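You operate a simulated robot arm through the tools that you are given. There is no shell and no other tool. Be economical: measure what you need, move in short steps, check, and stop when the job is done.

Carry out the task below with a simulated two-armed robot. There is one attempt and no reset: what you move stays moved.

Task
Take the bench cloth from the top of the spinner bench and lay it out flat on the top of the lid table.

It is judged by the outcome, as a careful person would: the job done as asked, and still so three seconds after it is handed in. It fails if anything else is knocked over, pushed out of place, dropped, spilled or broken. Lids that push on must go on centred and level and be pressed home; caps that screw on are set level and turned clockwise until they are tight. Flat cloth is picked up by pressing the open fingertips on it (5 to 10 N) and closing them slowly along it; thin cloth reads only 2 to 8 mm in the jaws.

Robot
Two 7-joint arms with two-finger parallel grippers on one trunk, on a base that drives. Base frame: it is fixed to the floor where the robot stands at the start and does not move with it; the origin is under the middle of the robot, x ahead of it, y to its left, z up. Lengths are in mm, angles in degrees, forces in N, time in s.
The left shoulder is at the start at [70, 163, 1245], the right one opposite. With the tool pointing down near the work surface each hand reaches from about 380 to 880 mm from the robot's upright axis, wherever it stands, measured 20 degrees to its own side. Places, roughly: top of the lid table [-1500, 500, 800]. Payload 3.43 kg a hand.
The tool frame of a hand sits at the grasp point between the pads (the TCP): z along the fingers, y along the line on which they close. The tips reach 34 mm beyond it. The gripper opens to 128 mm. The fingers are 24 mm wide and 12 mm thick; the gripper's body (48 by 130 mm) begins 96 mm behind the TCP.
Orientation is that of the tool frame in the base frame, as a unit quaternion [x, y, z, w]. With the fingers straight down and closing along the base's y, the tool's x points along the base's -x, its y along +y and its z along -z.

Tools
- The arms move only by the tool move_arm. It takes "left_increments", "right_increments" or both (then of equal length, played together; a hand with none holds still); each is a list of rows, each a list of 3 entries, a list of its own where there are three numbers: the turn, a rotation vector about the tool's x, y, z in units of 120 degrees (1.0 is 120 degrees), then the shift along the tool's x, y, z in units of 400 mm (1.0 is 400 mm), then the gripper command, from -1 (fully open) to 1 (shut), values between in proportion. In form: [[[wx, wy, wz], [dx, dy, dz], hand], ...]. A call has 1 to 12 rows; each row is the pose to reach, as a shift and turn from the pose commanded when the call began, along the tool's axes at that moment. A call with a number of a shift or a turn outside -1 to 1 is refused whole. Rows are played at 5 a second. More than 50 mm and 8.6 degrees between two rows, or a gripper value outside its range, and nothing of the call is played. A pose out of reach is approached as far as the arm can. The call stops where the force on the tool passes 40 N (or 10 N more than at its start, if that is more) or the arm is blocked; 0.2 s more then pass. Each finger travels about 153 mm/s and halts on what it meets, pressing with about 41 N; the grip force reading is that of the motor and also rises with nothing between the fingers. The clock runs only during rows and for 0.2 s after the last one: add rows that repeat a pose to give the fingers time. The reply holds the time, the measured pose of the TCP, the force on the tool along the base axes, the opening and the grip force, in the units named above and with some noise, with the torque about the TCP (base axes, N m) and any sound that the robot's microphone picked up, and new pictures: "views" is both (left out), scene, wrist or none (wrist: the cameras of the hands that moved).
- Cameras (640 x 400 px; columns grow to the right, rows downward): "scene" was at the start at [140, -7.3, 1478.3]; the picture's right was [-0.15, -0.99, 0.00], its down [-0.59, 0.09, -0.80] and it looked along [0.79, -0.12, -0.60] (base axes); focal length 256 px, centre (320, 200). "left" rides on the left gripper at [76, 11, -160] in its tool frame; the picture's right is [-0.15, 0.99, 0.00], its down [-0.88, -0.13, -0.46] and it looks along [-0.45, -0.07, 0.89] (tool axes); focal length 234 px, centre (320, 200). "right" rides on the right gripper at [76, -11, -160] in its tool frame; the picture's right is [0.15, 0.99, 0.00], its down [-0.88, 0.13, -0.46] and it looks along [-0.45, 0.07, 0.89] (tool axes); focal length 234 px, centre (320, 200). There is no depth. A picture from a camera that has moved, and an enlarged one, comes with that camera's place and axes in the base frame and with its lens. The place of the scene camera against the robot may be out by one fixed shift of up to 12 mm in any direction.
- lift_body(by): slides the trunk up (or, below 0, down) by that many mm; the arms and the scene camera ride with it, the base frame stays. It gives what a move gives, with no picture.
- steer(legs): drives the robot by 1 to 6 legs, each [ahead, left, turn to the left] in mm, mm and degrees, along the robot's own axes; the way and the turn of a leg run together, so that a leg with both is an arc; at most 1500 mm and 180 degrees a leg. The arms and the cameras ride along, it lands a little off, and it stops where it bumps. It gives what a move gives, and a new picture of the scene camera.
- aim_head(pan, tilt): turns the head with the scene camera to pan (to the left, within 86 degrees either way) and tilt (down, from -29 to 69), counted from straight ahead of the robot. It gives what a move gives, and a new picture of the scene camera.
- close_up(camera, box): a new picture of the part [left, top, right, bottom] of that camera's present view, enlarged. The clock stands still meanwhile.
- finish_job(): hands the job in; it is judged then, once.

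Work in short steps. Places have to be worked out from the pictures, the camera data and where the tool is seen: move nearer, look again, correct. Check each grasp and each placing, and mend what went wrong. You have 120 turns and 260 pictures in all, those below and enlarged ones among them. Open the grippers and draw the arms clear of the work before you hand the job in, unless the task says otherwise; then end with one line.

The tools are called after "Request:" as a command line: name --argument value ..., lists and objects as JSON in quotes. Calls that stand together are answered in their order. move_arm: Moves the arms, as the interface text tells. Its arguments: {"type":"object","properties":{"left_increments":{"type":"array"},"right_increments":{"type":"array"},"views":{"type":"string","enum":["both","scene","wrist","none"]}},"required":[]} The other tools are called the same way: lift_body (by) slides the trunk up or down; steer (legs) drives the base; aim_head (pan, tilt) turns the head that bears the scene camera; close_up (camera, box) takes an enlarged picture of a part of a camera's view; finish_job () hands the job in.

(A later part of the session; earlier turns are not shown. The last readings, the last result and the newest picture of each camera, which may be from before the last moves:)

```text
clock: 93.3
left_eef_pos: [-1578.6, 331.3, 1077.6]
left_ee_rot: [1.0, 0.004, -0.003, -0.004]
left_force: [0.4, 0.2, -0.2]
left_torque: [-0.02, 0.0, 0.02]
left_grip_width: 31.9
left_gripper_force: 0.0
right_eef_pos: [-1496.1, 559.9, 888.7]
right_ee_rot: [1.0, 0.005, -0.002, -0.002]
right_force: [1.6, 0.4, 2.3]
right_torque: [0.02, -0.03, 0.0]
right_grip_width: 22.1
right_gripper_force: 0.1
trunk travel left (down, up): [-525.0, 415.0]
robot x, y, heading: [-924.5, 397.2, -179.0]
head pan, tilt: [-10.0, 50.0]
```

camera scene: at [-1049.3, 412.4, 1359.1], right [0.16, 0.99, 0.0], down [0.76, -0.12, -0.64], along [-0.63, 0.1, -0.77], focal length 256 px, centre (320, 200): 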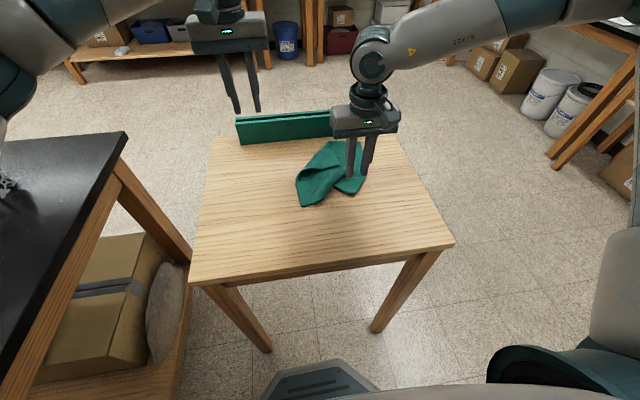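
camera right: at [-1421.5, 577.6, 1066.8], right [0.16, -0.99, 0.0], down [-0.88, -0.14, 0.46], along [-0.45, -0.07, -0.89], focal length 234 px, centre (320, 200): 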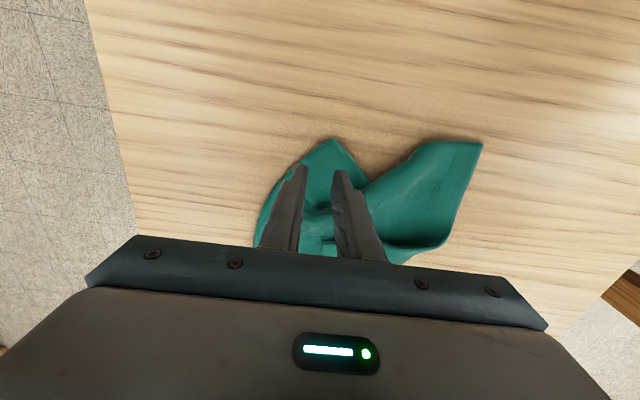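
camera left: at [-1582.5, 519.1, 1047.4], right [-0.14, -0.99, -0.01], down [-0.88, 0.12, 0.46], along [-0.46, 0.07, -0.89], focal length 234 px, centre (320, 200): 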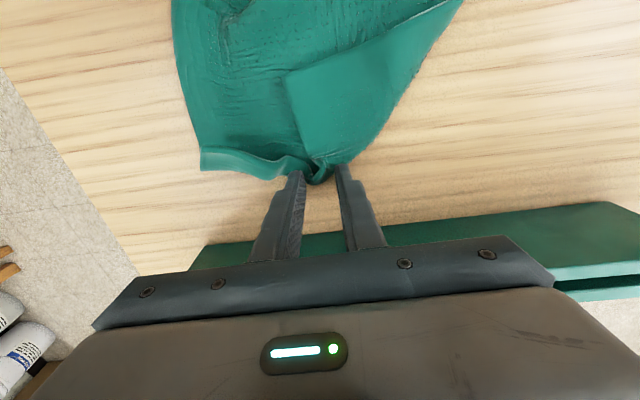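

Contact has begun at 2 N. I'll press about 1.2 mm more and close slowly.

Request:
move_arm --right_increments '[[[0, 0, 0], [0, 0, 0.003], 0.66], [[0, 0, 0], [0, 0, 0.003], 0.72], [[0, 0, 0], [0, 0, 0.003], 0.78], [[0, 0, 0], [0, 0, 0.003], 0.84], [[0, 0, 0], [0, 0, 0.003], 0.9], [[0, 0, 0], [0, 0, 0.003], 0.96], [[0, 0, 0], [0, 0, 0.003], 1], [[0, 0, 0], [0, 0, 0.003], 1]]' --views "wrist"

```text
clock: 95.1
left_eef_pos: [-1577.7, 330.4, 1076.6]
left_ee_rot: [1.0, 0.004, -0.004, -0.003]
left_force: [0.6, 0.4, -0.1]
left_torque: [0.0, 0.0, 0.01]
left_grip_width: 31.9
left_gripper_force: 0.0
right_eef_pos: [-1498.2, 560.5, 886.5]
right_ee_rot: [1.0, 0.005, -0.003, -0.002]
right_force: [-0.2, 0.7, 10.2]
right_torque: [-0.06, 0.07, -0.01]
right_grip_width: 0.0
right_gripper_force: 33.3
trunk travel left (down, up): [-525.0, 415.0]
robot x, y, heading: [-927.2, 397.5, -179.3]
head pan, tilt: [-10.0, 50.0]
camera right: at [-1421.1, 571.9, 1048.2], right [0.16, -0.99, 0.0], down [-0.88, -0.14, 0.46], along [-0.45, -0.07, -0.89], focal length 234 px, centre (320, 200)
```

right: 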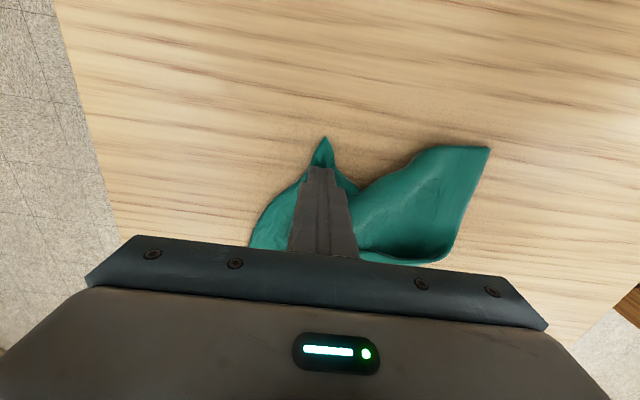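

The grip reads 0.0 mm, so the cloth may have slipped out. A short test lift will tell.

Request:
move_arm --right_increments '[[[0, 0, 0], [0, 0, -0.04], 1], [[0, 0, 0], [0, 0, -0.1], 1]]' --views "wrist"

```text
clock: 95.7
left_eef_pos: [-1578.4, 330.8, 1075.8]
left_ee_rot: [1.0, 0.004, -0.003, -0.003]
left_force: [-0.4, -0.8, 0.2]
left_torque: [-0.01, 0.03, 0.02]
left_grip_width: 32.1
left_gripper_force: 0.0
right_eef_pos: [-1497.3, 560.7, 924.1]
right_ee_rot: [1.0, 0.005, -0.002, -0.002]
right_force: [0.4, 0.1, 0.2]
right_torque: [0.01, 0.03, -0.01]
right_grip_width: 0.0
right_gripper_force: 33.0
trunk travel left (down, up): [-525.0, 415.0]
robot x, y, heading: [-926.8, 392.8, -179.0]
head pan, tilt: [-10.0, 50.0]
camera right: at [-1420.6, 571.8, 1085.3], right [0.16, -0.99, 0.0], down [-0.88, -0.14, 0.46], along [-0.45, -0.07, -0.89], focal length 234 px, centre (320, 200)
```

right: 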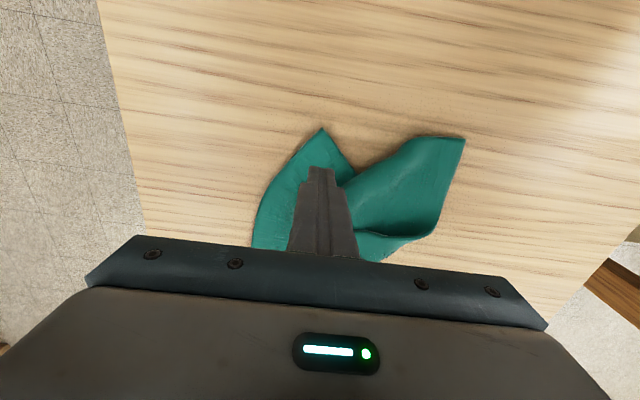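

Missed it. I'll retry slightly deeper on the cloth with a wider opening of 34 mm, which worked before.

Request:
move_arm --right_increments '[[[0, 0, 0], [-0.028, 0, 0], 0.47], [[0, 0, 0], [-0.028, 0, 0], 0.47], [[0, 0, 0], [-0.028, 0, 0.05], 0.47], [[0, 0, 0], [-0.028, 0, 0.08], 0.47], [[0, 0, 0], [-0.028, 0, 0.09], 0.47], [[0, 0, 0], [-0.028, 0, 0.095], 0.47], [[0, 0, 0], [-0.028, 0, 0.095], 0.47]]' --views "wrist"

```text
clock: 97.3
left_eef_pos: [-1579.0, 331.0, 1079.8]
left_ee_rot: [1.0, 0.005, -0.003, -0.003]
left_force: [0.0, -1.0, -0.4]
left_torque: [0.0, 0.0, 0.0]
left_grip_width: 32.2
left_gripper_force: 0.1
right_eef_pos: [-1510.1, 558.5, 889.7]
right_ee_rot: [1.0, 0.004, -0.004, -0.001]
right_force: [-6.1, 0.6, 20.1]
right_torque: [-0.5, 0.36, -0.16]
right_grip_width: 32.9
right_gripper_force: 0.0
trunk travel left (down, up): [-525.0, 415.0]
robot x, y, heading: [-922.3, 393.0, -179.2]
head pan, tilt: [-10.0, 50.0]
camera right: at [-1432.6, 570.1, 1050.2], right [0.16, -0.99, 0.0], down [-0.88, -0.14, 0.46], along [-0.46, -0.07, -0.89], focal length 234 px, centre (320, 200)
```

right: 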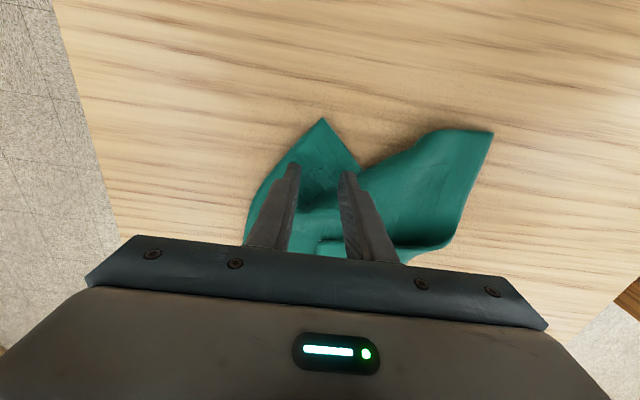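

The inner finger presses on the ridge, giving 20 N in total. I'll ease up 1.5 mm and close slowly.

Request:
move_arm --right_increments '[[[0, 0, 0], [0, 0, -0.003], 0.47], [[0, 0, 0], [0, 0, -0.003], 0.52], [[0, 0, 0], [0, 0, -0.002], 0.58], [[0, 0, 0], [0, 0, 0], 0.64], [[0, 0, 0], [0, 0, 0], 0.7], [[0, 0, 0], [0, 0, 0], 0.76], [[0, 0, 0], [0, 0, 0], 0.82], [[0, 0, 0], [0, 0, 0], 0.88], [[0, 0, 0], [0, 0, 0], 0.94], [[0, 0, 0], [0, 0, 0], 1], [[0, 0, 0], [0, 0, 0], 1], [[0, 0, 0], [0, 0, 0], 1]]' --views "wrist"

```text
clock: 99.9
left_eef_pos: [-1577.6, 329.5, 1077.2]
left_ee_rot: [1.0, 0.004, -0.004, -0.003]
left_force: [0.4, 0.4, -0.5]
left_torque: [-0.05, -0.02, 0.0]
left_grip_width: 31.9
left_gripper_force: 0.1
right_eef_pos: [-1507.4, 558.5, 889.6]
right_ee_rot: [1.0, 0.005, -0.002, -0.003]
right_force: [1.0, -5.2, 19.1]
right_torque: [-0.36, 0.11, 0.03]
right_grip_width: 0.0
right_gripper_force: 33.1
trunk travel left (down, up): [-525.0, 415.0]
robot x, y, heading: [-922.4, 394.1, -179.1]
head pan, tilt: [-10.0, 50.0]
camera right: at [-1431.4, 569.7, 1050.4], right [0.16, -0.99, 0.0], down [-0.88, -0.14, 0.46], along [-0.46, -0.07, -0.89], focal length 234 px, centre (320, 200)
```

right: 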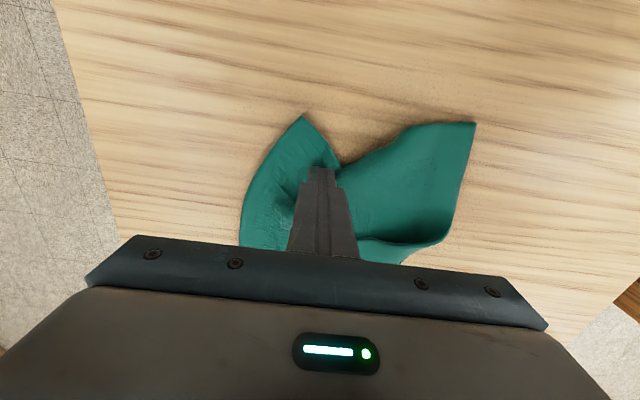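

It slipped again because the outer finger was not pressing. I'll raise the right hand and take a fresh view.

Request:
move_arm --right_increments '[[[0, 0, 0], [0, 0, -0.1], 0.8], [[0, 0, 0], [0, -0.08, -0.18], 0.5], [[0, 0, 0], [0, -0.19, -0.22], 0.45], [[0, 0, 0], [0, -0.3, -0.25], 0.45], [[0, 0, 0], [0, -0.4, -0.28], 0.45]]' --views "none"

Request:
close_up --camera "scene" --box '[240, 60, 420, 180]'

```text
clock: 101.1
left_eef_pos: [-1578.8, 332.7, 1077.7]
left_ee_rot: [1.0, 0.005, -0.004, -0.003]
left_force: [0.7, -0.4, -0.3]
left_torque: [-0.02, 0.01, -0.01]
left_grip_width: 32.0
left_gripper_force: 0.1
right_eef_pos: [-1509.6, 718.8, 1003.9]
right_ee_rot: [1.0, 0.005, -0.002, -0.001]
right_force: [0.7, 0.4, 0.0]
right_torque: [-0.01, 0.03, 0.02]
right_grip_width: 34.9
right_gripper_force: 0.0
trunk travel left (down, up): [-525.0, 415.0]
robot x, y, heading: [-922.4, 392.1, -179.2]
head pan, tilt: [-10.0, 50.0]
```

```text
3.33 times, centred on (330, 120) of scene
camera zoom: at [-1047.3, 413.5, 1259.2], right [0.16, 0.99, 0.0], down [0.76, -0.12, -0.64], along [-0.63, 0.1, -0.77], focal length 854 px, centre (287, 467)
```

zoom: 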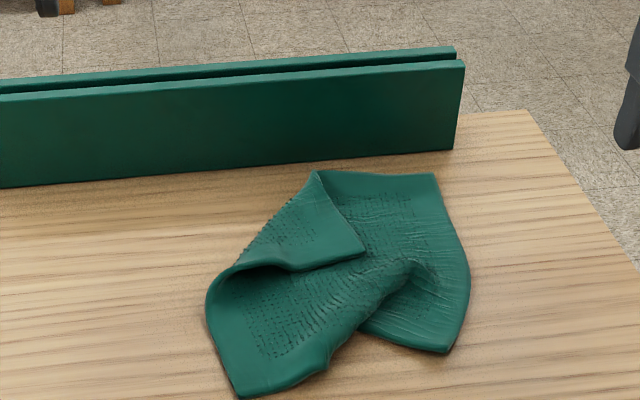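

The near-right lobe now lies flatter, with its corner at about [−1450, 592]. I'll target [−1483, 580] with the right hand and check in the wrist view.

Request:
move_arm --right_increments '[[[0, 0, 0], [0.03, 0.1, 0], 0.53], [[0, 0, 0], [0.067, 0.2, 0], 0.53], [[0, 0, 0], [0.067, 0.3, 0], 0.53], [[0, 0, 0], [0.067, 0.35, 0.08], 0.53], [[0, 0, 0], [0.067, 0.35, 0.17], 0.53], [[0, 0, 0], [0.067, 0.35, 0.23], 0.53], [[0, 0, 0], [0.067, 0.35, 0.23], 0.53]]' --views "wrist"

```text
clock: 102.7
left_eef_pos: [-1578.5, 329.6, 1076.6]
left_ee_rot: [1.0, 0.004, -0.003, -0.003]
left_force: [0.3, -0.3, 1.2]
left_torque: [0.0, 0.02, -0.01]
left_grip_width: 32.1
left_gripper_force: 0.1
right_eef_pos: [-1481.0, 578.5, 907.7]
right_ee_rot: [1.0, 0.005, -0.001, -0.002]
right_force: [0.0, 0.2, -0.5]
right_torque: [-0.02, 0.03, 0.02]
right_grip_width: 29.8
right_gripper_force: 0.1
trunk travel left (down, up): [-525.0, 415.0]
robot x, y, heading: [-922.2, 396.4, -178.8]
head pan, tilt: [-10.0, 50.0]
camera right: at [-1404.5, 590.8, 1068.9], right [0.16, -0.99, 0.0], down [-0.88, -0.14, 0.46], along [-0.45, -0.07, -0.89], focal length 234 px, centre (320, 200)
```

right: 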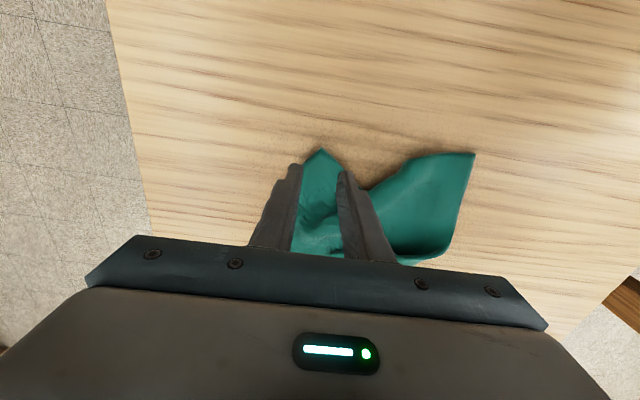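

The tip is at x≈−1461, so I need to go about 17 mm deeper and 8 mm outward before descending.

Request:
move_arm --right_increments '[[[0, 0, 0], [-0.043, -0.023, 0], 0.53], [[0, 0, 0], [-0.043, -0.023, 0.025], 0.53], [[0, 0, 0], [-0.043, -0.023, 0.04], 0.53], [[0, 0, 0], [-0.043, -0.023, 0.046], 0.53], [[0, 0, 0], [-0.043, -0.023, 0.046], 0.53]]' --views "wrist"

```text
clock: 103.9
left_eef_pos: [-1580.3, 331.1, 1076.2]
left_ee_rot: [1.0, 0.005, -0.003, -0.004]
left_force: [-0.3, -0.2, 0.8]
left_torque: [-0.01, 0.0, 0.01]
left_grip_width: 32.1
left_gripper_force: 0.1
right_eef_pos: [-1499.4, 588.6, 890.2]
right_ee_rot: [1.0, 0.005, -0.001, -0.002]
right_force: [-0.1, 0.3, -0.3]
right_torque: [0.04, -0.01, 0.01]
right_grip_width: 30.2
right_gripper_force: 0.1
trunk travel left (down, up): [-525.0, 415.0]
robot x, y, heading: [-923.4, 396.8, -179.1]
head pan, tilt: [-10.0, 50.0]
camera right: at [-1422.6, 600.8, 1050.4], right [0.16, -0.99, 0.0], down [-0.88, -0.14, 0.46], along [-0.45, -0.07, -0.89], focal length 234 px, centre (320, 200)
```

right: 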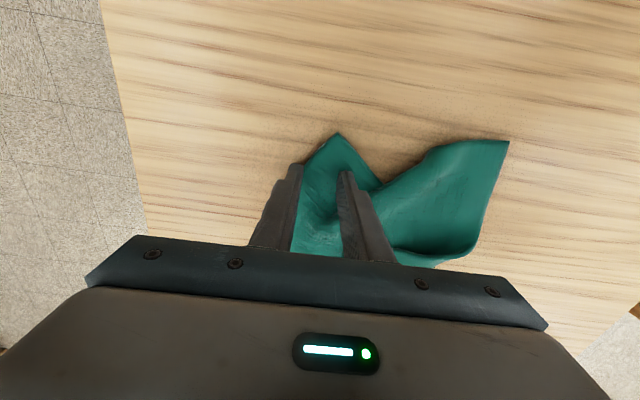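

The outer finger is at the cloth's edge. I'll shift 6 mm inward, press down and check the force.

Request:
move_arm --right_increments '[[[0, 0, 0], [-0.01, 0.017, 0], 0.53], [[0, 0, 0], [-0.01, 0.017, 0.006], 0.53], [[0, 0, 0], [-0.01, 0.017, 0.01], 0.53], [[0, 0, 0], [-0.01, 0.017, 0.01], 0.53]]' --views "wrist"

```text
clock: 104.9
left_eef_pos: [-1577.6, 330.9, 1077.4]
left_ee_rot: [1.0, 0.005, -0.003, -0.003]
left_force: [-0.1, -0.9, -0.4]
left_torque: [-0.03, -0.02, 0.0]
left_grip_width: 32.0
left_gripper_force: 0.1
right_eef_pos: [-1503.0, 583.3, 888.2]
right_ee_rot: [1.0, 0.006, -0.002, -0.002]
right_force: [-2.7, -1.2, 9.9]
right_torque: [-0.11, 0.06, -0.06]
right_grip_width: 30.1
right_gripper_force: 0.0
trunk travel left (down, up): [-525.0, 415.0]
robot x, y, heading: [-925.9, 397.7, -179.1]
head pan, tilt: [-10.0, 50.0]
camera right: at [-1426.0, 594.6, 1048.0], right [0.16, -0.99, 0.0], down [-0.88, -0.14, 0.46], along [-0.46, -0.07, -0.89], focal length 234 px, centre (320, 200)
```

right: 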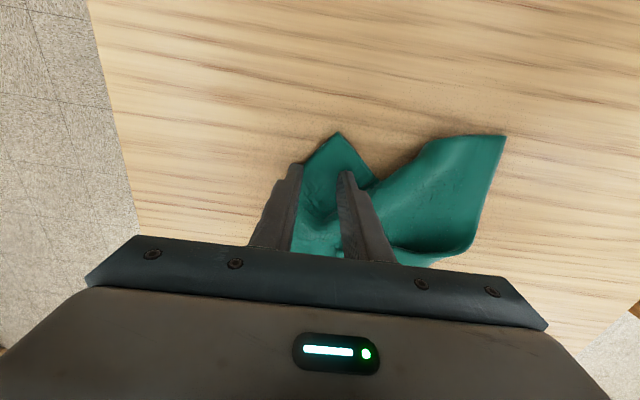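

About 10 N but slightly one-sided. I'll press 1 mm more so both tips bear, then close slowly.

Request:
move_arm --right_increments '[[[0, 0, 0], [0, 0, 0.003], 0.53], [[0, 0, 0], [0, 0, 0.003], 0.57], [[0, 0, 0], [0, 0, 0.003], 0.61], [[0, 0, 0], [0, 0, 0.003], 0.66], [[0, 0, 0], [0, 0, 0.003], 0.71], [[0, 0, 0], [0, 0, 0.003], 0.76], [[0, 0, 0], [0, 0, 0.003], 0.81], [[0, 0, 0], [0, 0, 0.002], 0.86], [[0, 0, 0], [0, 0, 0.002], 0.91], [[0, 0, 0], [0, 0, 0.002], 0.96], [[0, 0, 0], [0, 0, 0.002], 1], [[0, 0, 0], [0, 0, 0.002], 1]]' --views "wrist"

```text
clock: 107.5
left_eef_pos: [-1576.7, 331.8, 1075.7]
left_ee_rot: [1.0, 0.004, -0.005, -0.004]
left_force: [-0.4, 0.1, -0.1]
left_torque: [0.02, -0.02, -0.01]
left_grip_width: 31.8
left_gripper_force: 0.0
right_eef_pos: [-1501.4, 582.2, 885.9]
right_ee_rot: [1.0, 0.006, -0.002, -0.002]
right_force: [-0.1, -0.4, 22.1]
right_torque: [-0.07, 0.02, 0.0]
right_grip_width: 0.0
right_gripper_force: 33.1
trunk travel left (down, up): [-525.0, 415.0]
robot x, y, heading: [-926.8, 393.5, -179.2]
head pan, tilt: [-10.0, 50.0]
camera right: at [-1424.7, 594.0, 1047.6], right [0.16, -0.99, 0.0], down [-0.88, -0.14, 0.46], along [-0.46, -0.07, -0.89], focal length 234 px, centre (320, 200)
```

right: 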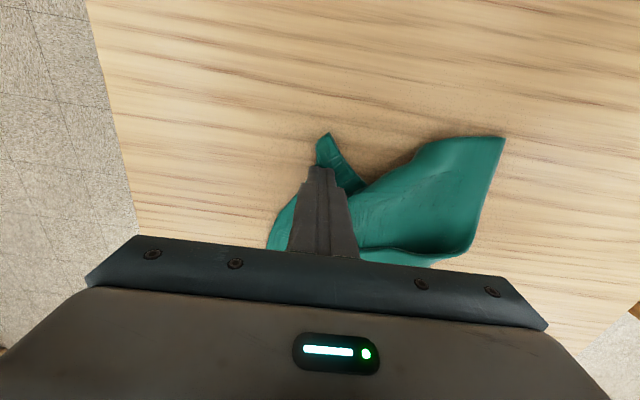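

Again 0.0 mm, and the force was too high at 22 N. I'll reopen gently while lifting a few mm and look at the state.

Request:
move_arm --right_increments '[[[0, 0, 0], [0, 0, -0.006], 1], [[0, 0, 0], [0, 0, -0.03], 1], [[0, 0, 0], [0, 0, -0.06], 0.9], [[0, 0, 0], [0, 0, -0.1], 0.5], [[0, 0, 0], [0, 0, -0.1], 0.3]]' --views "wrist"

```text
clock: 108.7
left_eef_pos: [-1578.3, 331.1, 1076.0]
left_ee_rot: [1.0, 0.005, -0.004, -0.003]
left_force: [0.3, 0.2, 0.0]
left_torque: [-0.03, -0.03, -0.01]
left_grip_width: 31.9
left_gripper_force: 0.1
right_eef_pos: [-1502.5, 581.9, 924.1]
right_ee_rot: [1.0, 0.005, -0.002, -0.002]
right_force: [-0.1, 0.8, -0.3]
right_torque: [0.0, -0.02, 0.02]
right_grip_width: 44.9
right_gripper_force: 0.0
trunk travel left (down, up): [-525.0, 415.0]
robot x, y, heading: [-926.6, 393.2, -179.2]
head pan, tilt: [-10.0, 50.0]
camera right: at [-1426.9, 593.4, 1085.5], right [0.16, -0.99, 0.0], down [-0.88, -0.14, 0.46], along [-0.45, -0.07, -0.89], focal length 234 px, centre (320, 200)
```

right: 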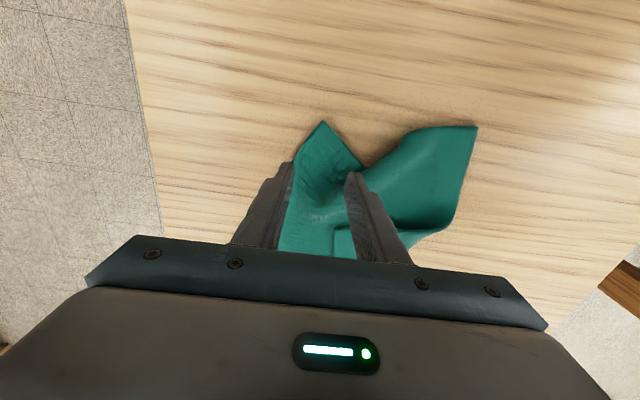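

Plan: first unfold the top flap. Its tip is at about [−1568, 558] and it belongs near [−1662, 422], so I'll pinch it with the left hand. The right hand retreats while the left hovers over the flap.

Request:
move_arm --right_increments '[[[0, 0, 0], [0, -0.05, -0.1], 0.5], [[0, 0, 0], [0, -0.15, -0.15], 0.5], [[0, 0, 0], [0, -0.25, -0.2], 0.5], [[0, 0, 0], [0, -0.35, -0.2], 0.5], [[0, 0, 0], [0.1, -0.4, -0.2], 0.5], [[0, 0, 0], [0.15, -0.45, -0.2], 0.5], [[0, 0, 0], [0.15, -0.45, -0.2], 0.5], [[0, 0, 0], [0.15, -0.45, -0.2], 0.5], [[0, 0, 0], [0.15, -0.45, -0.2], 0.5], [[0, 0, 0], [0.15, -0.45, -0.2], 0.5]]' --left_increments '[[[0, 0, 0], [0, 0, 0], 0.47], [[0, 0, 0], [0, 0, 0], 0.47], [[0, 0, 0], [-0.01, -0.1, 0.05], 0.47], [[0, 0, 0], [-0.02, -0.2, 0.1], 0.47], [[0, 0, 0], [-0.03, -0.3, 0.13], 0.47], [[0, 0, 0], [-0.035, -0.4, 0.16], 0.47], [[0, 0, 0], [-0.035, -0.475, 0.2], 0.47], [[0, 0, 0], [-0.035, -0.475, 0.3], 0.47], [[0, 0, 0], [-0.035, -0.475, 0.39], 0.47], [[0, 0, 0], [-0.035, -0.475, 0.39], 0.47]]' --views "wrist"

```text
clock: 110.9
left_eef_pos: [-1598.0, 521.6, 921.9]
left_ee_rot: [1.0, 0.005, -0.004, -0.003]
left_force: [0.1, -0.5, -0.2]
left_torque: [0.02, 0.01, -0.02]
left_grip_width: 33.7
left_gripper_force: 0.1
right_eef_pos: [-1442.8, 762.7, 1009.6]
right_ee_rot: [1.0, 0.006, -0.002, -0.002]
right_force: [-0.2, 0.5, -0.6]
right_torque: [-0.02, 0.02, 0.0]
right_grip_width: 31.7
right_gripper_force: 0.2
trunk travel left (down, up): [-525.0, 415.0]
robot x, y, heading: [-926.5, 396.4, -179.1]
head pan, tilt: [-10.0, 50.0]
camera right: at [-1367.4, 772.9, 1168.7], right [0.16, -0.99, 0.0], down [-0.88, -0.14, 0.46], along [-0.45, -0.07, -0.89], focal length 234 px, centre (320, 200)
camera left: at [-1519.4, 508.6, 1079.8], right [-0.14, -0.99, -0.01], down [-0.88, 0.12, 0.46], along [-0.46, 0.07, -0.89], focal length 234 px, centre (320, 200)
```

right: 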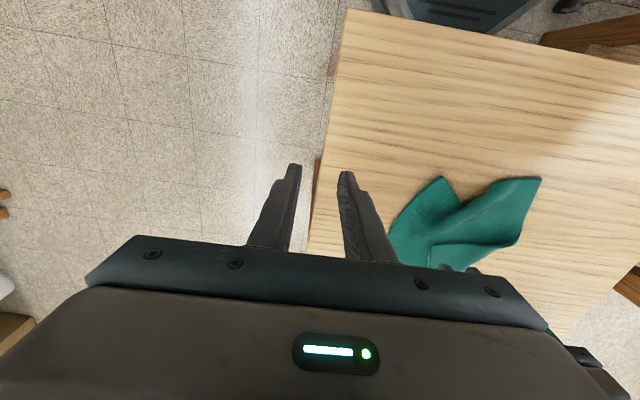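
left: 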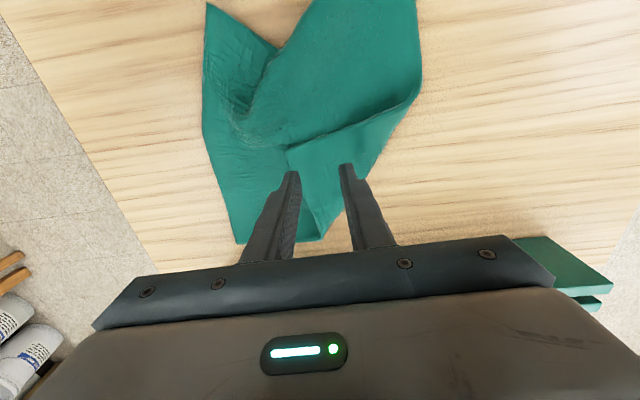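

Both fingertips will land on the flap, which is double-layered here. Lowering to contact.

Request:
move_arm --left_increments '[[[0, 0, 0], [0, 0, 0.04], 0.47], [[0, 0, 0], [0, 0, 0.06], 0.47], [[0, 0, 0], [0, 0, 0.07], 0.47], [[0, 0, 0], [0, 0, 0.07], 0.47]]' --views "none"

```text
clock: 111.9
left_eef_pos: [-1595.8, 522.6, 894.7]
left_ee_rot: [1.0, 0.004, -0.003, -0.004]
left_force: [0.2, -0.7, 1.2]
left_torque: [-0.05, -0.01, -0.02]
left_grip_width: 34.2
left_gripper_force: 0.1
right_eef_pos: [-1444.5, 760.6, 1007.6]
right_ee_rot: [1.0, 0.006, -0.002, -0.002]
right_force: [0.4, -0.5, 0.0]
right_torque: [-0.03, -0.02, -0.01]
right_grip_width: 31.9
right_gripper_force: 0.1
trunk travel left (down, up): [-525.0, 415.0]
robot x, y, heading: [-925.3, 392.2, -179.3]
head pan, tilt: [-10.0, 50.0]
```

Near contact; a further 2 mm or so.

Request:
move_arm --left_increments '[[[0, 0, 0], [0, 0, 0.005], 0.47], [[0, 0, 0], [0, 0, 0.005], 0.47]]' --views "none"

```text
clock: 112.5
left_eef_pos: [-1595.4, 522.9, 892.9]
left_ee_rot: [1.0, 0.004, -0.004, -0.004]
left_force: [-0.7, 0.0, 4.6]
left_torque: [-0.03, 0.02, -0.01]
left_grip_width: 34.0
left_gripper_force: 0.1
right_eef_pos: [-1444.2, 761.3, 1008.7]
right_ee_rot: [1.0, 0.006, -0.002, -0.001]
right_force: [-0.5, 1.7, 0.8]
right_torque: [-0.01, 0.01, 0.01]
right_grip_width: 31.8
right_gripper_force: 0.0
trunk travel left (down, up): [-525.0, 415.0]
robot x, y, heading: [-923.6, 394.9, -179.1]
head pan, tilt: [-10.0, 50.0]
```

The force is 4.6 N. I'll press a touch more and close slowly to gather the top layer.

Request:
move_arm --left_increments '[[[0, 0, 0], [0, 0, 0.002], 0.47], [[0, 0, 0], [0, 0, 0.002], 0.52], [[0, 0, 0], [0, 0, 0.002], 0.57], [[0, 0, 0], [0, 0, 0.002], 0.62], [[0, 0, 0], [0, 0, 0.002], 0.68], [[0, 0, 0], [0, 0, 0.002], 0.74], [[0, 0, 0], [0, 0, 0.002], 0.8], [[0, 0, 0], [0, 0, 0.002], 0.86], [[0, 0, 0], [0, 0, 0.002], 0.92], [[0, 0, 0], [0, 0, 0.002], 1], [[0, 0, 0], [0, 0, 0.002], 1], [[0, 0, 0], [0, 0, 0.002], 1]]' --views "wrist"

```text
clock: 115.1
left_eef_pos: [-1595.7, 522.2, 892.1]
left_ee_rot: [1.0, 0.004, -0.004, -0.004]
left_force: [0.3, -0.4, 4.6]
left_torque: [-0.01, -0.03, -0.02]
left_grip_width: 0.2
left_gripper_force: 32.2
right_eef_pos: [-1444.2, 760.5, 1009.3]
right_ee_rot: [1.0, 0.006, -0.002, -0.001]
right_force: [-0.4, -0.8, -0.1]
right_torque: [0.06, 0.01, 0.0]
right_grip_width: 32.1
right_gripper_force: 0.0
trunk travel left (down, up): [-525.0, 415.0]
robot x, y, heading: [-922.7, 395.7, -179.2]
head pan, tilt: [-10.0, 50.0]
camera left: at [-1517.7, 509.8, 1050.2], right [-0.14, -0.99, -0.01], down [-0.88, 0.12, 0.46], along [-0.46, 0.07, -0.89], focal length 234 px, centre (320, 200)
```

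left: 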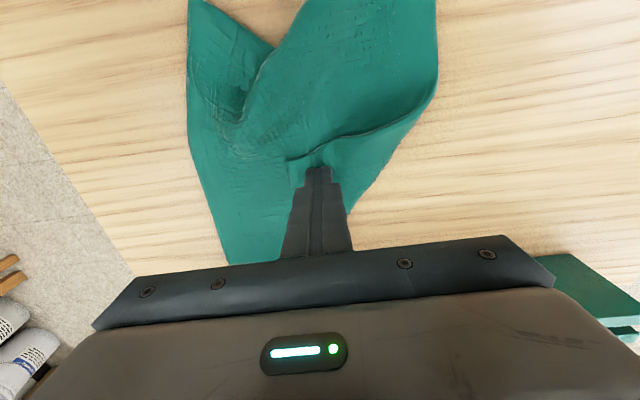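

Only 0.2 mm: the press was too light, though a ridge formed. I'll reopen and press to about 10 N before closing.

Request:
move_arm --left_increments '[[[0, 0, 0], [0, 0, -0.02], 0.9], [[0, 0, 0], [0, 0, -0.03], 0.45], [[0, 0, 0], [-0.008, 0, -0.03], 0.43], [[0, 0, 0], [-0.008, 0, -0.01], 0.43], [[0, 0, 0], [-0.008, 0, 0], 0.43], [[0, 0, 0], [-0.008, 0, 0.004], 0.43], [[0, 0, 0], [-0.008, 0, 0.004], 0.43]]' --views "wrist"

```text
clock: 116.7
left_eef_pos: [-1598.2, 522.9, 890.3]
left_ee_rot: [1.0, 0.005, -0.004, -0.004]
left_force: [-3.1, 0.1, 11.9]
left_torque: [-0.07, 0.09, -0.01]
left_grip_width: 36.3
left_gripper_force: 0.0
right_eef_pos: [-1442.5, 760.2, 1008.6]
right_ee_rot: [1.0, 0.006, -0.002, -0.002]
right_force: [0.1, 0.0, -0.3]
right_torque: [0.03, 0.02, 0.01]
right_grip_width: 31.9
right_gripper_force: 0.2
trunk travel left (down, up): [-525.0, 415.0]
robot x, y, heading: [-927.4, 395.9, -179.1]
head pan, tilt: [-10.0, 50.0]
camera left: at [-1520.9, 509.7, 1048.9], right [-0.14, -0.99, -0.01], down [-0.88, 0.12, 0.46], along [-0.46, 0.07, -0.89], focal length 234 px, centre (320, 200)
```

left: 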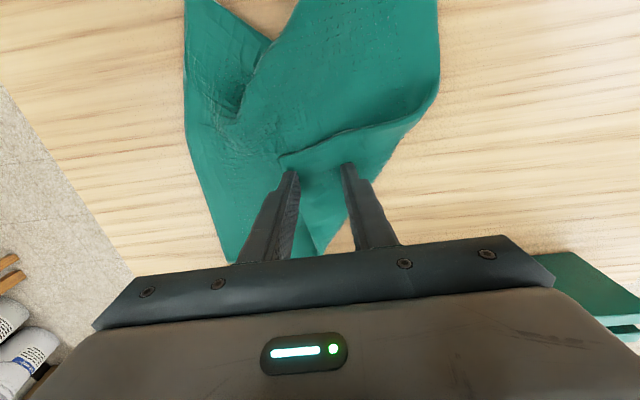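

11.9 N, but one finger sits at the flap's edge. I'll lift slightly, shift 9 mm toward the fold, re-press and close.

Request:
move_arm --left_increments '[[[0, 0, 0], [0.0, 0, -0.02], 0.43], [[0, 0, 0], [0.008, 0.022, -0.02], 0.43], [[0, 0, 0], [0.008, 0.022, -0.005], 0.43], [[0, 0, 0], [0.008, 0.022, 0], 0.43], [[0, 0, 0], [0.008, 0.022, 0], 0.5], [[0, 0, 0], [0.008, 0.022, 0], 0.57], [[0, 0, 0], [0.008, 0.022, 0], 0.64], [[0, 0, 0], [0.008, 0.022, 0], 0.71], [[0, 0, 0], [0.008, 0.022, 0], 0.78], [[0, 0, 0], [0.008, 0.022, 0], 0.85], [[0, 0, 0], [0.008, 0.022, 0], 0.93], [[0, 0, 0], [0.008, 0.022, 0], 1]]' --views "wrist"

```text
clock: 119.3
left_eef_pos: [-1595.2, 514.2, 890.8]
left_ee_rot: [1.0, 0.005, -0.004, -0.004]
left_force: [-1.5, 0.2, 10.6]
left_torque: [0.0, 0.0, -0.05]
left_grip_width: 4.5
left_gripper_force: 38.7
right_eef_pos: [-1443.2, 760.7, 1008.1]
right_ee_rot: [1.0, 0.006, -0.004, -0.001]
right_force: [-0.1, -0.4, -0.3]
right_torque: [-0.03, -0.03, 0.03]
right_grip_width: 31.8
right_gripper_force: 0.1
trunk travel left (down, up): [-525.0, 415.0]
robot x, y, heading: [-923.2, 397.6, -178.8]
head pan, tilt: [-10.0, 50.0]
camera left: at [-1517.5, 501.8, 1049.3], right [-0.14, -0.99, -0.01], down [-0.88, 0.12, 0.46], along [-0.46, 0.07, -0.89], focal length 234 px, centre (320, 200)
```

left: 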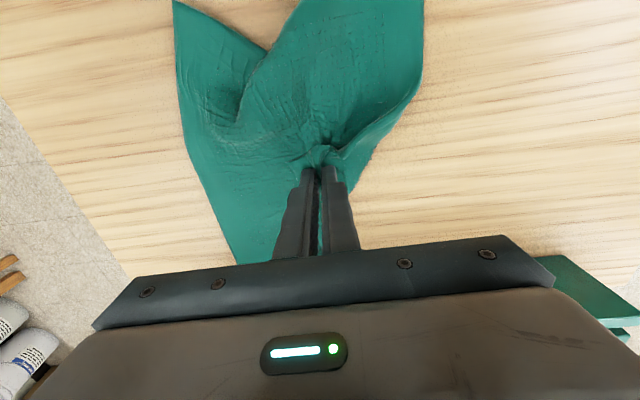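

Gripped at 4.5 mm. Lifting a little to see whether only the flap came.

Request:
move_arm --left_increments '[[[0, 0, 0], [0, 0, -0.05], 1], [[0, 0, 0], [0, 0, -0.1], 1], [[0, 0, 0], [0, 0, -0.15], 1], [[0, 0, 0], [0, 0, -0.2], 1]]'

```text
clock: 120.3
left_eef_pos: [-1596.1, 514.2, 970.5]
left_ee_rot: [1.0, 0.004, -0.003, -0.003]
left_force: [0.4, -0.3, -0.6]
left_torque: [-0.03, 0.02, 0.04]
left_grip_width: 4.4
left_gripper_force: 38.3
right_eef_pos: [-1444.4, 761.3, 1007.6]
right_ee_rot: [1.0, 0.005, -0.002, -0.002]
right_force: [-0.6, 1.5, -0.2]
right_torque: [0.02, 0.02, 0.02]
right_grip_width: 31.8
right_gripper_force: 0.1
trunk travel left (down, up): [-525.0, 415.0]
robot x, y, heading: [-924.3, 395.7, -179.1]
head pan, tilt: [-10.0, 50.0]
camera scene: at [-1047.4, 412.2, 1259.2], right [0.16, 0.99, 0.0], down [0.76, -0.12, -0.64], along [-0.63, 0.1, -0.77], focal length 256 px, centre (320, 200)
camera left: at [-1517.9, 501.4, 1128.9], right [-0.14, -0.99, -0.01], down [-0.88, 0.12, 0.46], along [-0.46, 0.07, -0.89], focal length 234 px, centre (320, 200)
```

scene: 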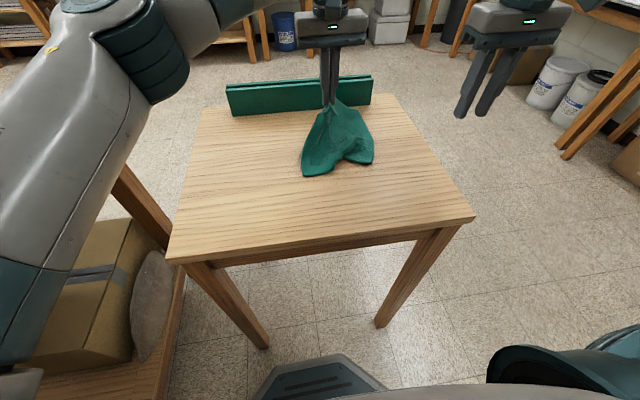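
left: 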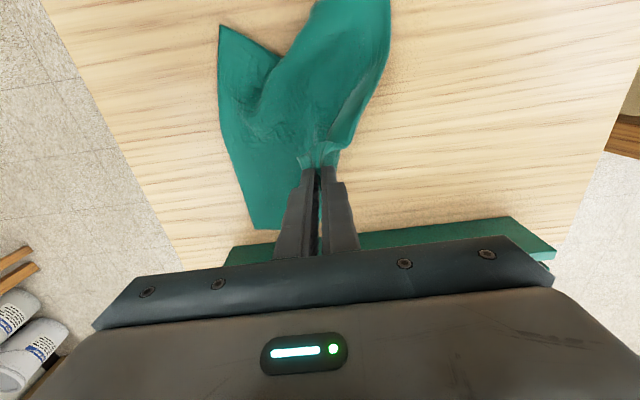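

I'll zoom in to see what was pinched.

Request:
close_up --camera "scene" --box '[270, 60, 400, 190]'

```text
3.08 times, centred on (335, 125) of scene
camera zoom: at [-1047.4, 412.2, 1259.2], right [0.16, 0.99, 0.0], down [0.76, -0.12, -0.64], along [-0.63, 0.1, -0.77], focal length 788 px, centre (274, 431)
```

zoom: 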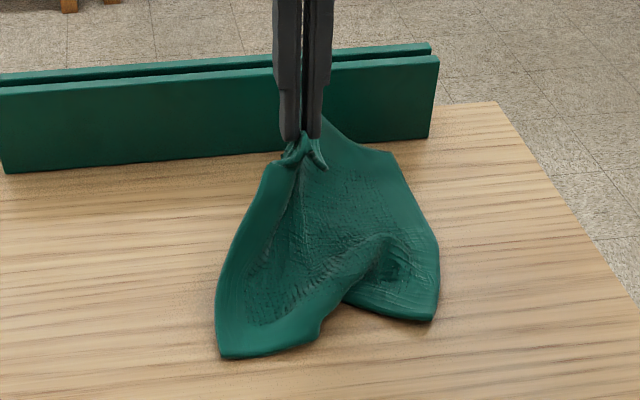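

It's ambiguous, since the fold line is only about 40 mm from the pinch and would rise anyway. I'll swing toward the far-left while lowering and check whether it unfolds.

Request:
move_arm --left_increments '[[[0, 0, 0], [-0.03, 0.04, 0.02], 1], [[0, 0, 0], [-0.06, 0.08, 0.04], 1], [[0, 0, 0], [-0.09, 0.12, 0.06], 1], [[0, 0, 0], [-0.12, 0.16, 0.09], 1], [[0, 0, 0], [-0.14, 0.2, 0.12], 1], [[0, 0, 0], [-0.15, 0.22, 0.15], 1]]' --views "wrist"

Request:
close_up --camera "scene" --box '[250, 60, 410, 190]'

```text
clock: 121.7
left_eef_pos: [-1655.9, 424.9, 910.2]
left_ee_rot: [1.0, 0.004, -0.004, -0.003]
left_force: [0.3, 0.2, -1.2]
left_torque: [-0.01, -0.03, -0.01]
left_grip_width: 4.2
left_gripper_force: 38.5
right_eef_pos: [-1444.3, 761.6, 1007.4]
right_ee_rot: [1.0, 0.006, -0.002, -0.002]
right_force: [0.5, 0.3, 0.1]
right_torque: [0.02, -0.02, 0.0]
right_grip_width: 32.1
right_gripper_force: 0.0
trunk travel left (down, up): [-525.0, 415.0]
robot x, y, heading: [-925.0, 395.2, -179.2]
head pan, tilt: [-10.0, 50.0]
camera left: at [-1578.2, 412.5, 1068.3], right [-0.14, -0.99, -0.01], down [-0.88, 0.12, 0.46], along [-0.46, 0.07, -0.89], focal length 234 px, centre (320, 200)
```

left: 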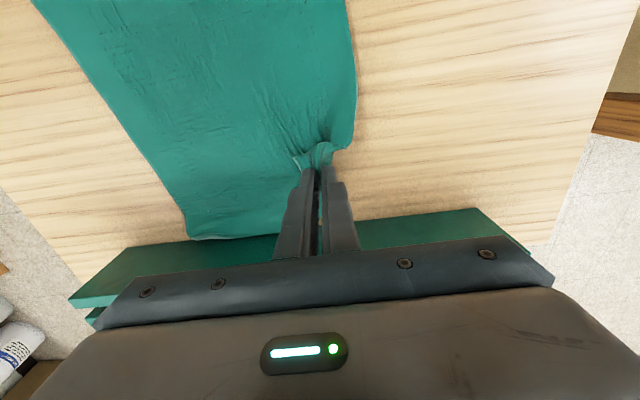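

```text
3.08 times, centred on (330, 125) of scene
camera zoom: at [-1048.2, 412.2, 1259.2], right [0.16, 0.99, 0.0], down [0.76, -0.12, -0.64], along [-0.63, 0.1, -0.77], focal length 788 px, centre (289, 431)
```

zoom: 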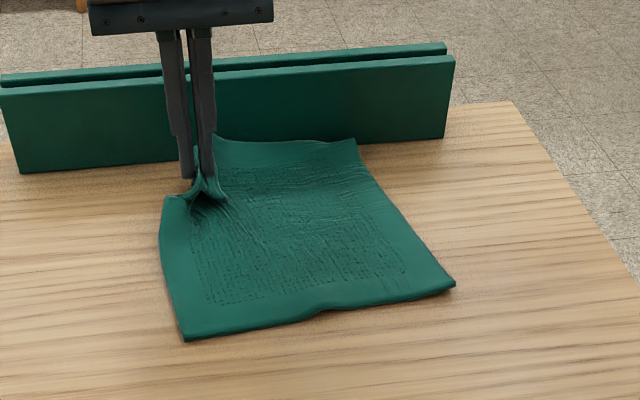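

Excellent: the cloth unfolded almost completely. I'll lower the held point to the table and open gradually.

Request:
move_arm --left_increments '[[[0, 0, 0], [0.0, 0, 0.02], 1], [[0, 0, 0], [0.0, 0, 0.04], 1], [[0, 0, 0], [0, 0, 0.044], 0.9], [[0, 0, 0], [0, 0, 0.044], 0.8], [[0, 0, 0], [0, 0, 0.044], 0.7], [[0, 0, 0], [0, 0, 0.044], 0.6], [[0, 0, 0], [0, 0, 0.044], 0.5], [[0, 0, 0], [0, 0, 0.044], 0.4], [[0, 0, 0], [0, 0, 0.044], 0.4]]' --views "wrist"

Request:
close_up --camera "scene" --box '[250, 60, 410, 190]'

```text
clock: 123.7
left_eef_pos: [-1653.9, 424.7, 893.4]
left_ee_rot: [1.0, 0.005, -0.003, -0.004]
left_force: [-0.4, -1.1, 1.2]
left_torque: [0.0, 0.01, -0.01]
left_grip_width: 37.9
left_gripper_force: 0.2
right_eef_pos: [-1444.1, 760.9, 1007.8]
right_ee_rot: [1.0, 0.005, -0.002, -0.002]
right_force: [0.8, -0.4, 0.5]
right_torque: [-0.02, 0.02, 0.01]
right_grip_width: 31.9
right_gripper_force: 0.1
trunk travel left (down, up): [-525.0, 415.0]
robot x, y, heading: [-925.0, 397.6, -179.0]
head pan, tilt: [-10.0, 50.0]
camera left: at [-1577.6, 413.2, 1051.4], right [-0.14, -0.99, -0.01], down [-0.88, 0.12, 0.46], along [-0.46, 0.07, -0.89], focal length 234 px, centre (320, 200)
```

left: 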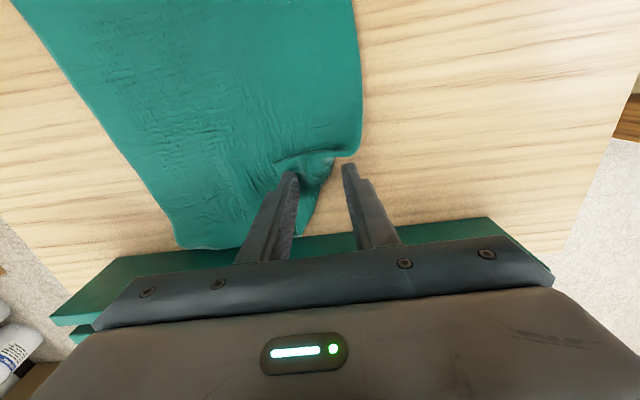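

```text
3.08 times, centred on (330, 125) of scene
camera zoom: at [-1047.9, 412.2, 1259.2], right [0.16, 0.99, 0.0], down [0.76, -0.12, -0.64], along [-0.63, 0.1, -0.77], focal length 788 px, centre (289, 431)
```

zoom: 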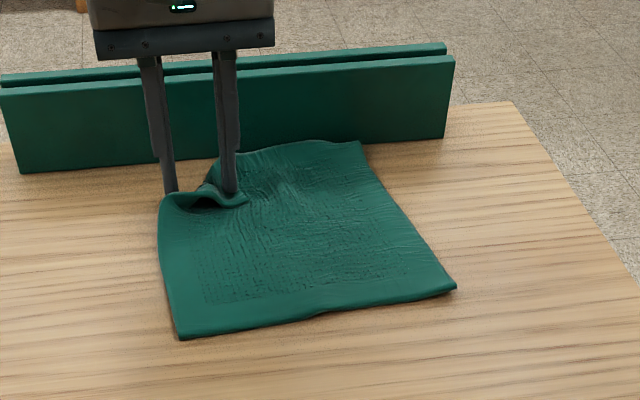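

Only the far-left corner is still tucked. I'll raise the left hand clear and look closely.

Request:
move_arm --left_increments '[[[0, 0, 0], [0, 0, -0.05], 0.4], [[0, 0, 0], [0, 0, -0.15], 0.4], [[0, 0, 0], [0.05, 0.05, -0.25], 0.4], [[0, 0, 0], [0.1, 0.1, -0.32], 0.4], [[0, 0, 0], [0.15, 0.15, -0.38], 0.4]]' --views "wrist"

Request:
close_up --camera "scene" --box '[270, 70, 370, 170]'

```text
clock: 124.9
left_eef_pos: [-1591.5, 365.3, 1045.0]
left_ee_rot: [1.0, 0.004, -0.004, -0.004]
left_force: [0.1, -0.7, 0.8]
left_torque: [0.01, 0.0, 0.0]
left_grip_width: 38.4
left_gripper_force: 0.0
right_eef_pos: [-1442.1, 760.1, 1007.9]
right_ee_rot: [1.0, 0.005, -0.002, -0.002]
right_force: [0.3, -0.8, 0.5]
right_torque: [0.03, -0.01, 0.0]
right_grip_width: 32.1
right_gripper_force: 0.0
trunk travel left (down, up): [-525.0, 415.0]
robot x, y, heading: [-925.3, 395.1, -178.9]
head pan, tilt: [-10.0, 50.0]
camera left: at [-1513.1, 352.1, 1202.3], right [-0.14, -0.99, -0.01], down [-0.88, 0.12, 0.46], along [-0.46, 0.07, -0.89], focal length 234 px, centre (320, 200)
```

left: 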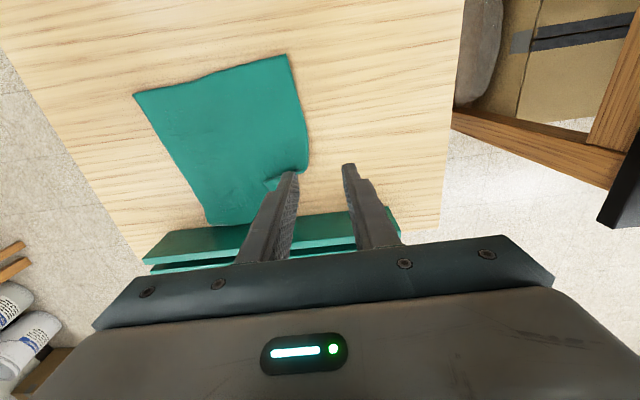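

```text
4.00 times, centred on (320, 120) of scene
camera zoom: at [-1047.0, 411.0, 1259.3], right [0.16, 0.99, 0.0], down [0.76, -0.12, -0.64], along [-0.64, 0.1, -0.77], focal length 1025 px, centre (320, 520)
```

zoom: 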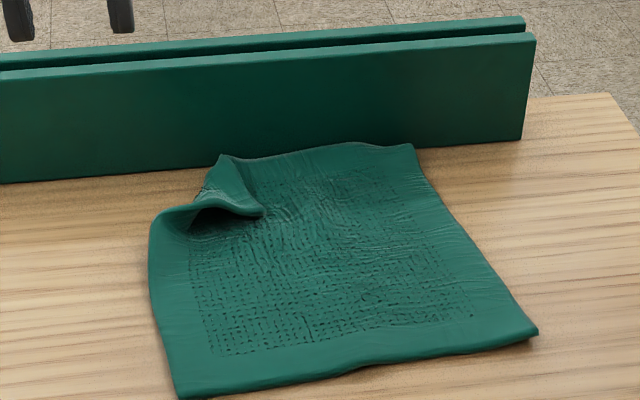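

A small corner flap remains: its tip is near [−1633, 466] and the fold runs from [−1705, 444] to [−1649, 392]. I'll repeat the trick, hovering at [−1655, 432].

Request:
move_arm --left_increments '[[[0, 0, 0], [-0.05, -0.05, 0.05], 0.53], [[0, 0, 0], [-0.1, -0.11, 0.1], 0.53], [[0, 0, 0], [-0.16, -0.168, 0.15], 0.53], [[0, 0, 0], [-0.16, -0.168, 0.25], 0.53], [[0, 0, 0], [-0.16, -0.168, 0.335], 0.53], [[0, 0, 0], [-0.16, -0.168, 0.335], 0.53]]' --views "wrist"

Request:
close_up --camera "left" --box '[220, 100, 420, 260]'

```text
clock: 126.3
left_eef_pos: [-1657.3, 430.4, 914.0]
left_ee_rot: [1.0, 0.004, -0.004, -0.003]
left_force: [0.4, -0.4, 0.0]
left_torque: [0.05, 0.02, 0.02]
left_grip_width: 30.2
left_gripper_force: 0.1
right_eef_pos: [-1443.2, 760.9, 1008.8]
right_ee_rot: [1.0, 0.005, -0.001, -0.002]
right_force: [0.4, -1.0, 0.8]
right_torque: [0.02, 0.0, 0.01]
right_grip_width: 32.1
right_gripper_force: 0.1
trunk travel left (down, up): [-525.0, 415.0]
robot x, y, heading: [-924.7, 400.4, -179.0]
head pan, tilt: [-10.0, 50.0]
camera left: at [-1579.3, 418.0, 1071.8], right [-0.14, -0.99, -0.01], down [-0.88, 0.12, 0.46], along [-0.46, 0.07, -0.89], focal length 234 px, centre (320, 200)
```

left: 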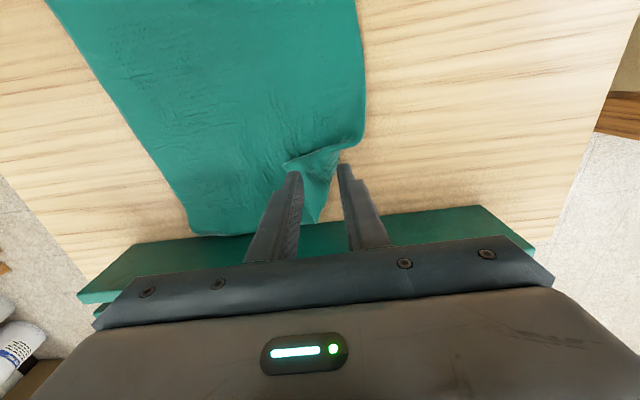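

```text
2.50 times, centred on (320, 180) of left
camera zoom: at [-1579.3, 418.0, 1071.8], right [-0.14, -0.99, -0.01], down [-0.88, 0.12, 0.46], along [-0.46, 0.07, -0.89], focal length 585 px, centre (320, 250)
```

zoom: 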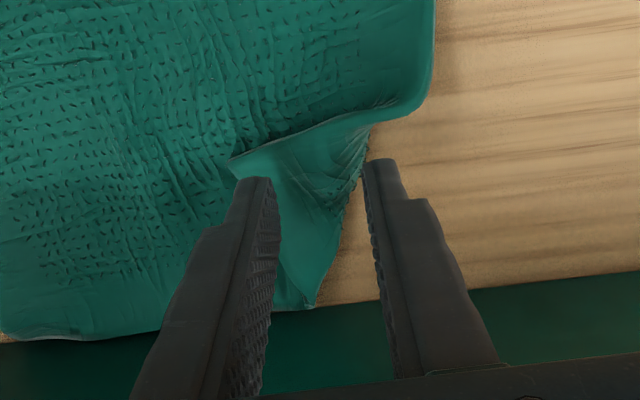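

The flap is about 49 mm wide at this row. I'll shift to [−1653, 436], narrow the opening to 26 mm, and press down.

Request:
move_arm --left_increments '[[[0, 0, 0], [0.01, -0.015, 0], 0.6], [[0, 0, 0], [0.01, -0.015, 0.03], 0.6], [[0, 0, 0], [0.01, -0.015, 0.05], 0.6], [[0, 0, 0], [0.01, -0.015, 0.056], 0.6], [[0, 0, 0], [0.01, -0.015, 0.056], 0.6]]' --views "none"

Request:
close_up --camera "left" --box '[220, 100, 420, 260]'

```text
clock: 127.5
left_eef_pos: [-1655.1, 437.8, 890.9]
left_ee_rot: [1.0, 0.004, -0.005, -0.003]
left_force: [-2.7, 0.0, 10.2]
left_torque: [-0.09, 0.07, 0.01]
left_grip_width: 25.6
left_gripper_force: 0.0
right_eef_pos: [-1442.7, 760.5, 1008.6]
right_ee_rot: [1.0, 0.005, -0.003, -0.002]
right_force: [-0.5, 0.0, -0.5]
right_torque: [-0.04, 0.02, -0.03]
right_grip_width: 32.0
right_gripper_force: 0.1
trunk travel left (down, up): [-525.0, 415.0]
robot x, y, heading: [-923.6, 397.3, -179.2]
head pan, tilt: [-10.0, 50.0]
```

```text
2.50 times, centred on (320, 180) of left
camera zoom: at [-1576.0, 425.2, 1048.8], right [-0.14, -0.99, -0.01], down [-0.88, 0.12, 0.46], along [-0.46, 0.07, -0.89], focal length 585 px, centre (320, 250)
```

zoom: 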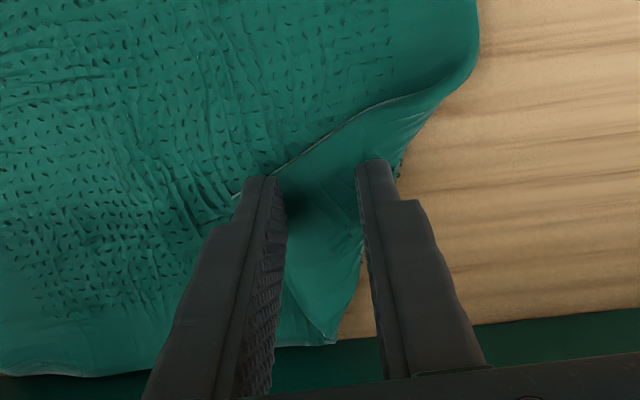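

Both fingertips are on the flap at 10 N. Closing slowly.

Request:
move_arm --left_increments '[[[0, 0, 0], [0, 0, 0], 0.6], [[0, 0, 0], [0, 0, 0], 0.65], [[0, 0, 0], [0, 0, 0], 0.7], [[0, 0, 0], [0, 0, 0], 0.75], [[0, 0, 0], [0, 0, 0], 0.8], [[0, 0, 0], [0, 0, 0], 0.85], [[0, 0, 0], [0, 0, 0], 0.9], [[0, 0, 0], [0, 0, 0], 0.95], [[0, 0, 0], [0, 0, 0], 1], [[0, 0, 0], [0, 0, 0], 1], [[0, 0, 0], [0, 0, 0], 1]]' --views "none"

Request:
close_up --camera "left" --box '[220, 100, 420, 260]'

```text
clock: 129.9
left_eef_pos: [-1653.5, 438.6, 889.9]
left_ee_rot: [1.0, 0.005, -0.005, -0.003]
left_force: [1.9, -1.1, 14.3]
left_torque: [-0.09, -0.06, -0.03]
left_grip_width: 0.0
left_gripper_force: 33.4
right_eef_pos: [-1442.1, 760.3, 1009.0]
right_ee_rot: [1.0, 0.006, -0.003, -0.002]
right_force: [-1.0, 0.4, -0.2]
right_torque: [0.0, 0.0, 0.01]
right_grip_width: 31.8
right_gripper_force: 0.0
trunk travel left (down, up): [-525.0, 415.0]
robot x, y, heading: [-927.7, 395.8, -178.7]
head pan, tilt: [-10.0, 50.0]
```

```text
2.50 times, centred on (320, 180) of left
camera zoom: at [-1575.2, 425.3, 1048.6], right [-0.14, -0.99, -0.01], down [-0.88, 0.12, 0.46], along [-0.46, 0.07, -0.89], focal length 585 px, centre (320, 250)
```

zoom: 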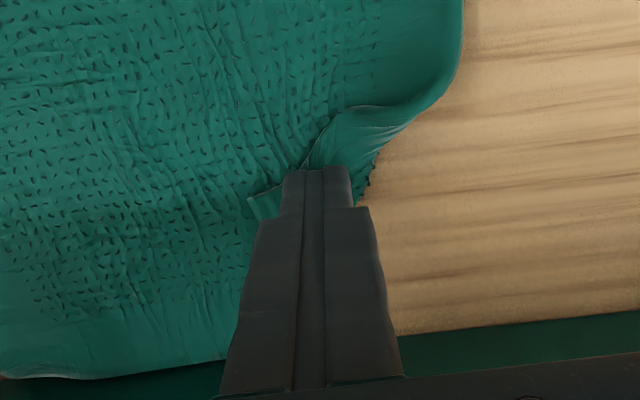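

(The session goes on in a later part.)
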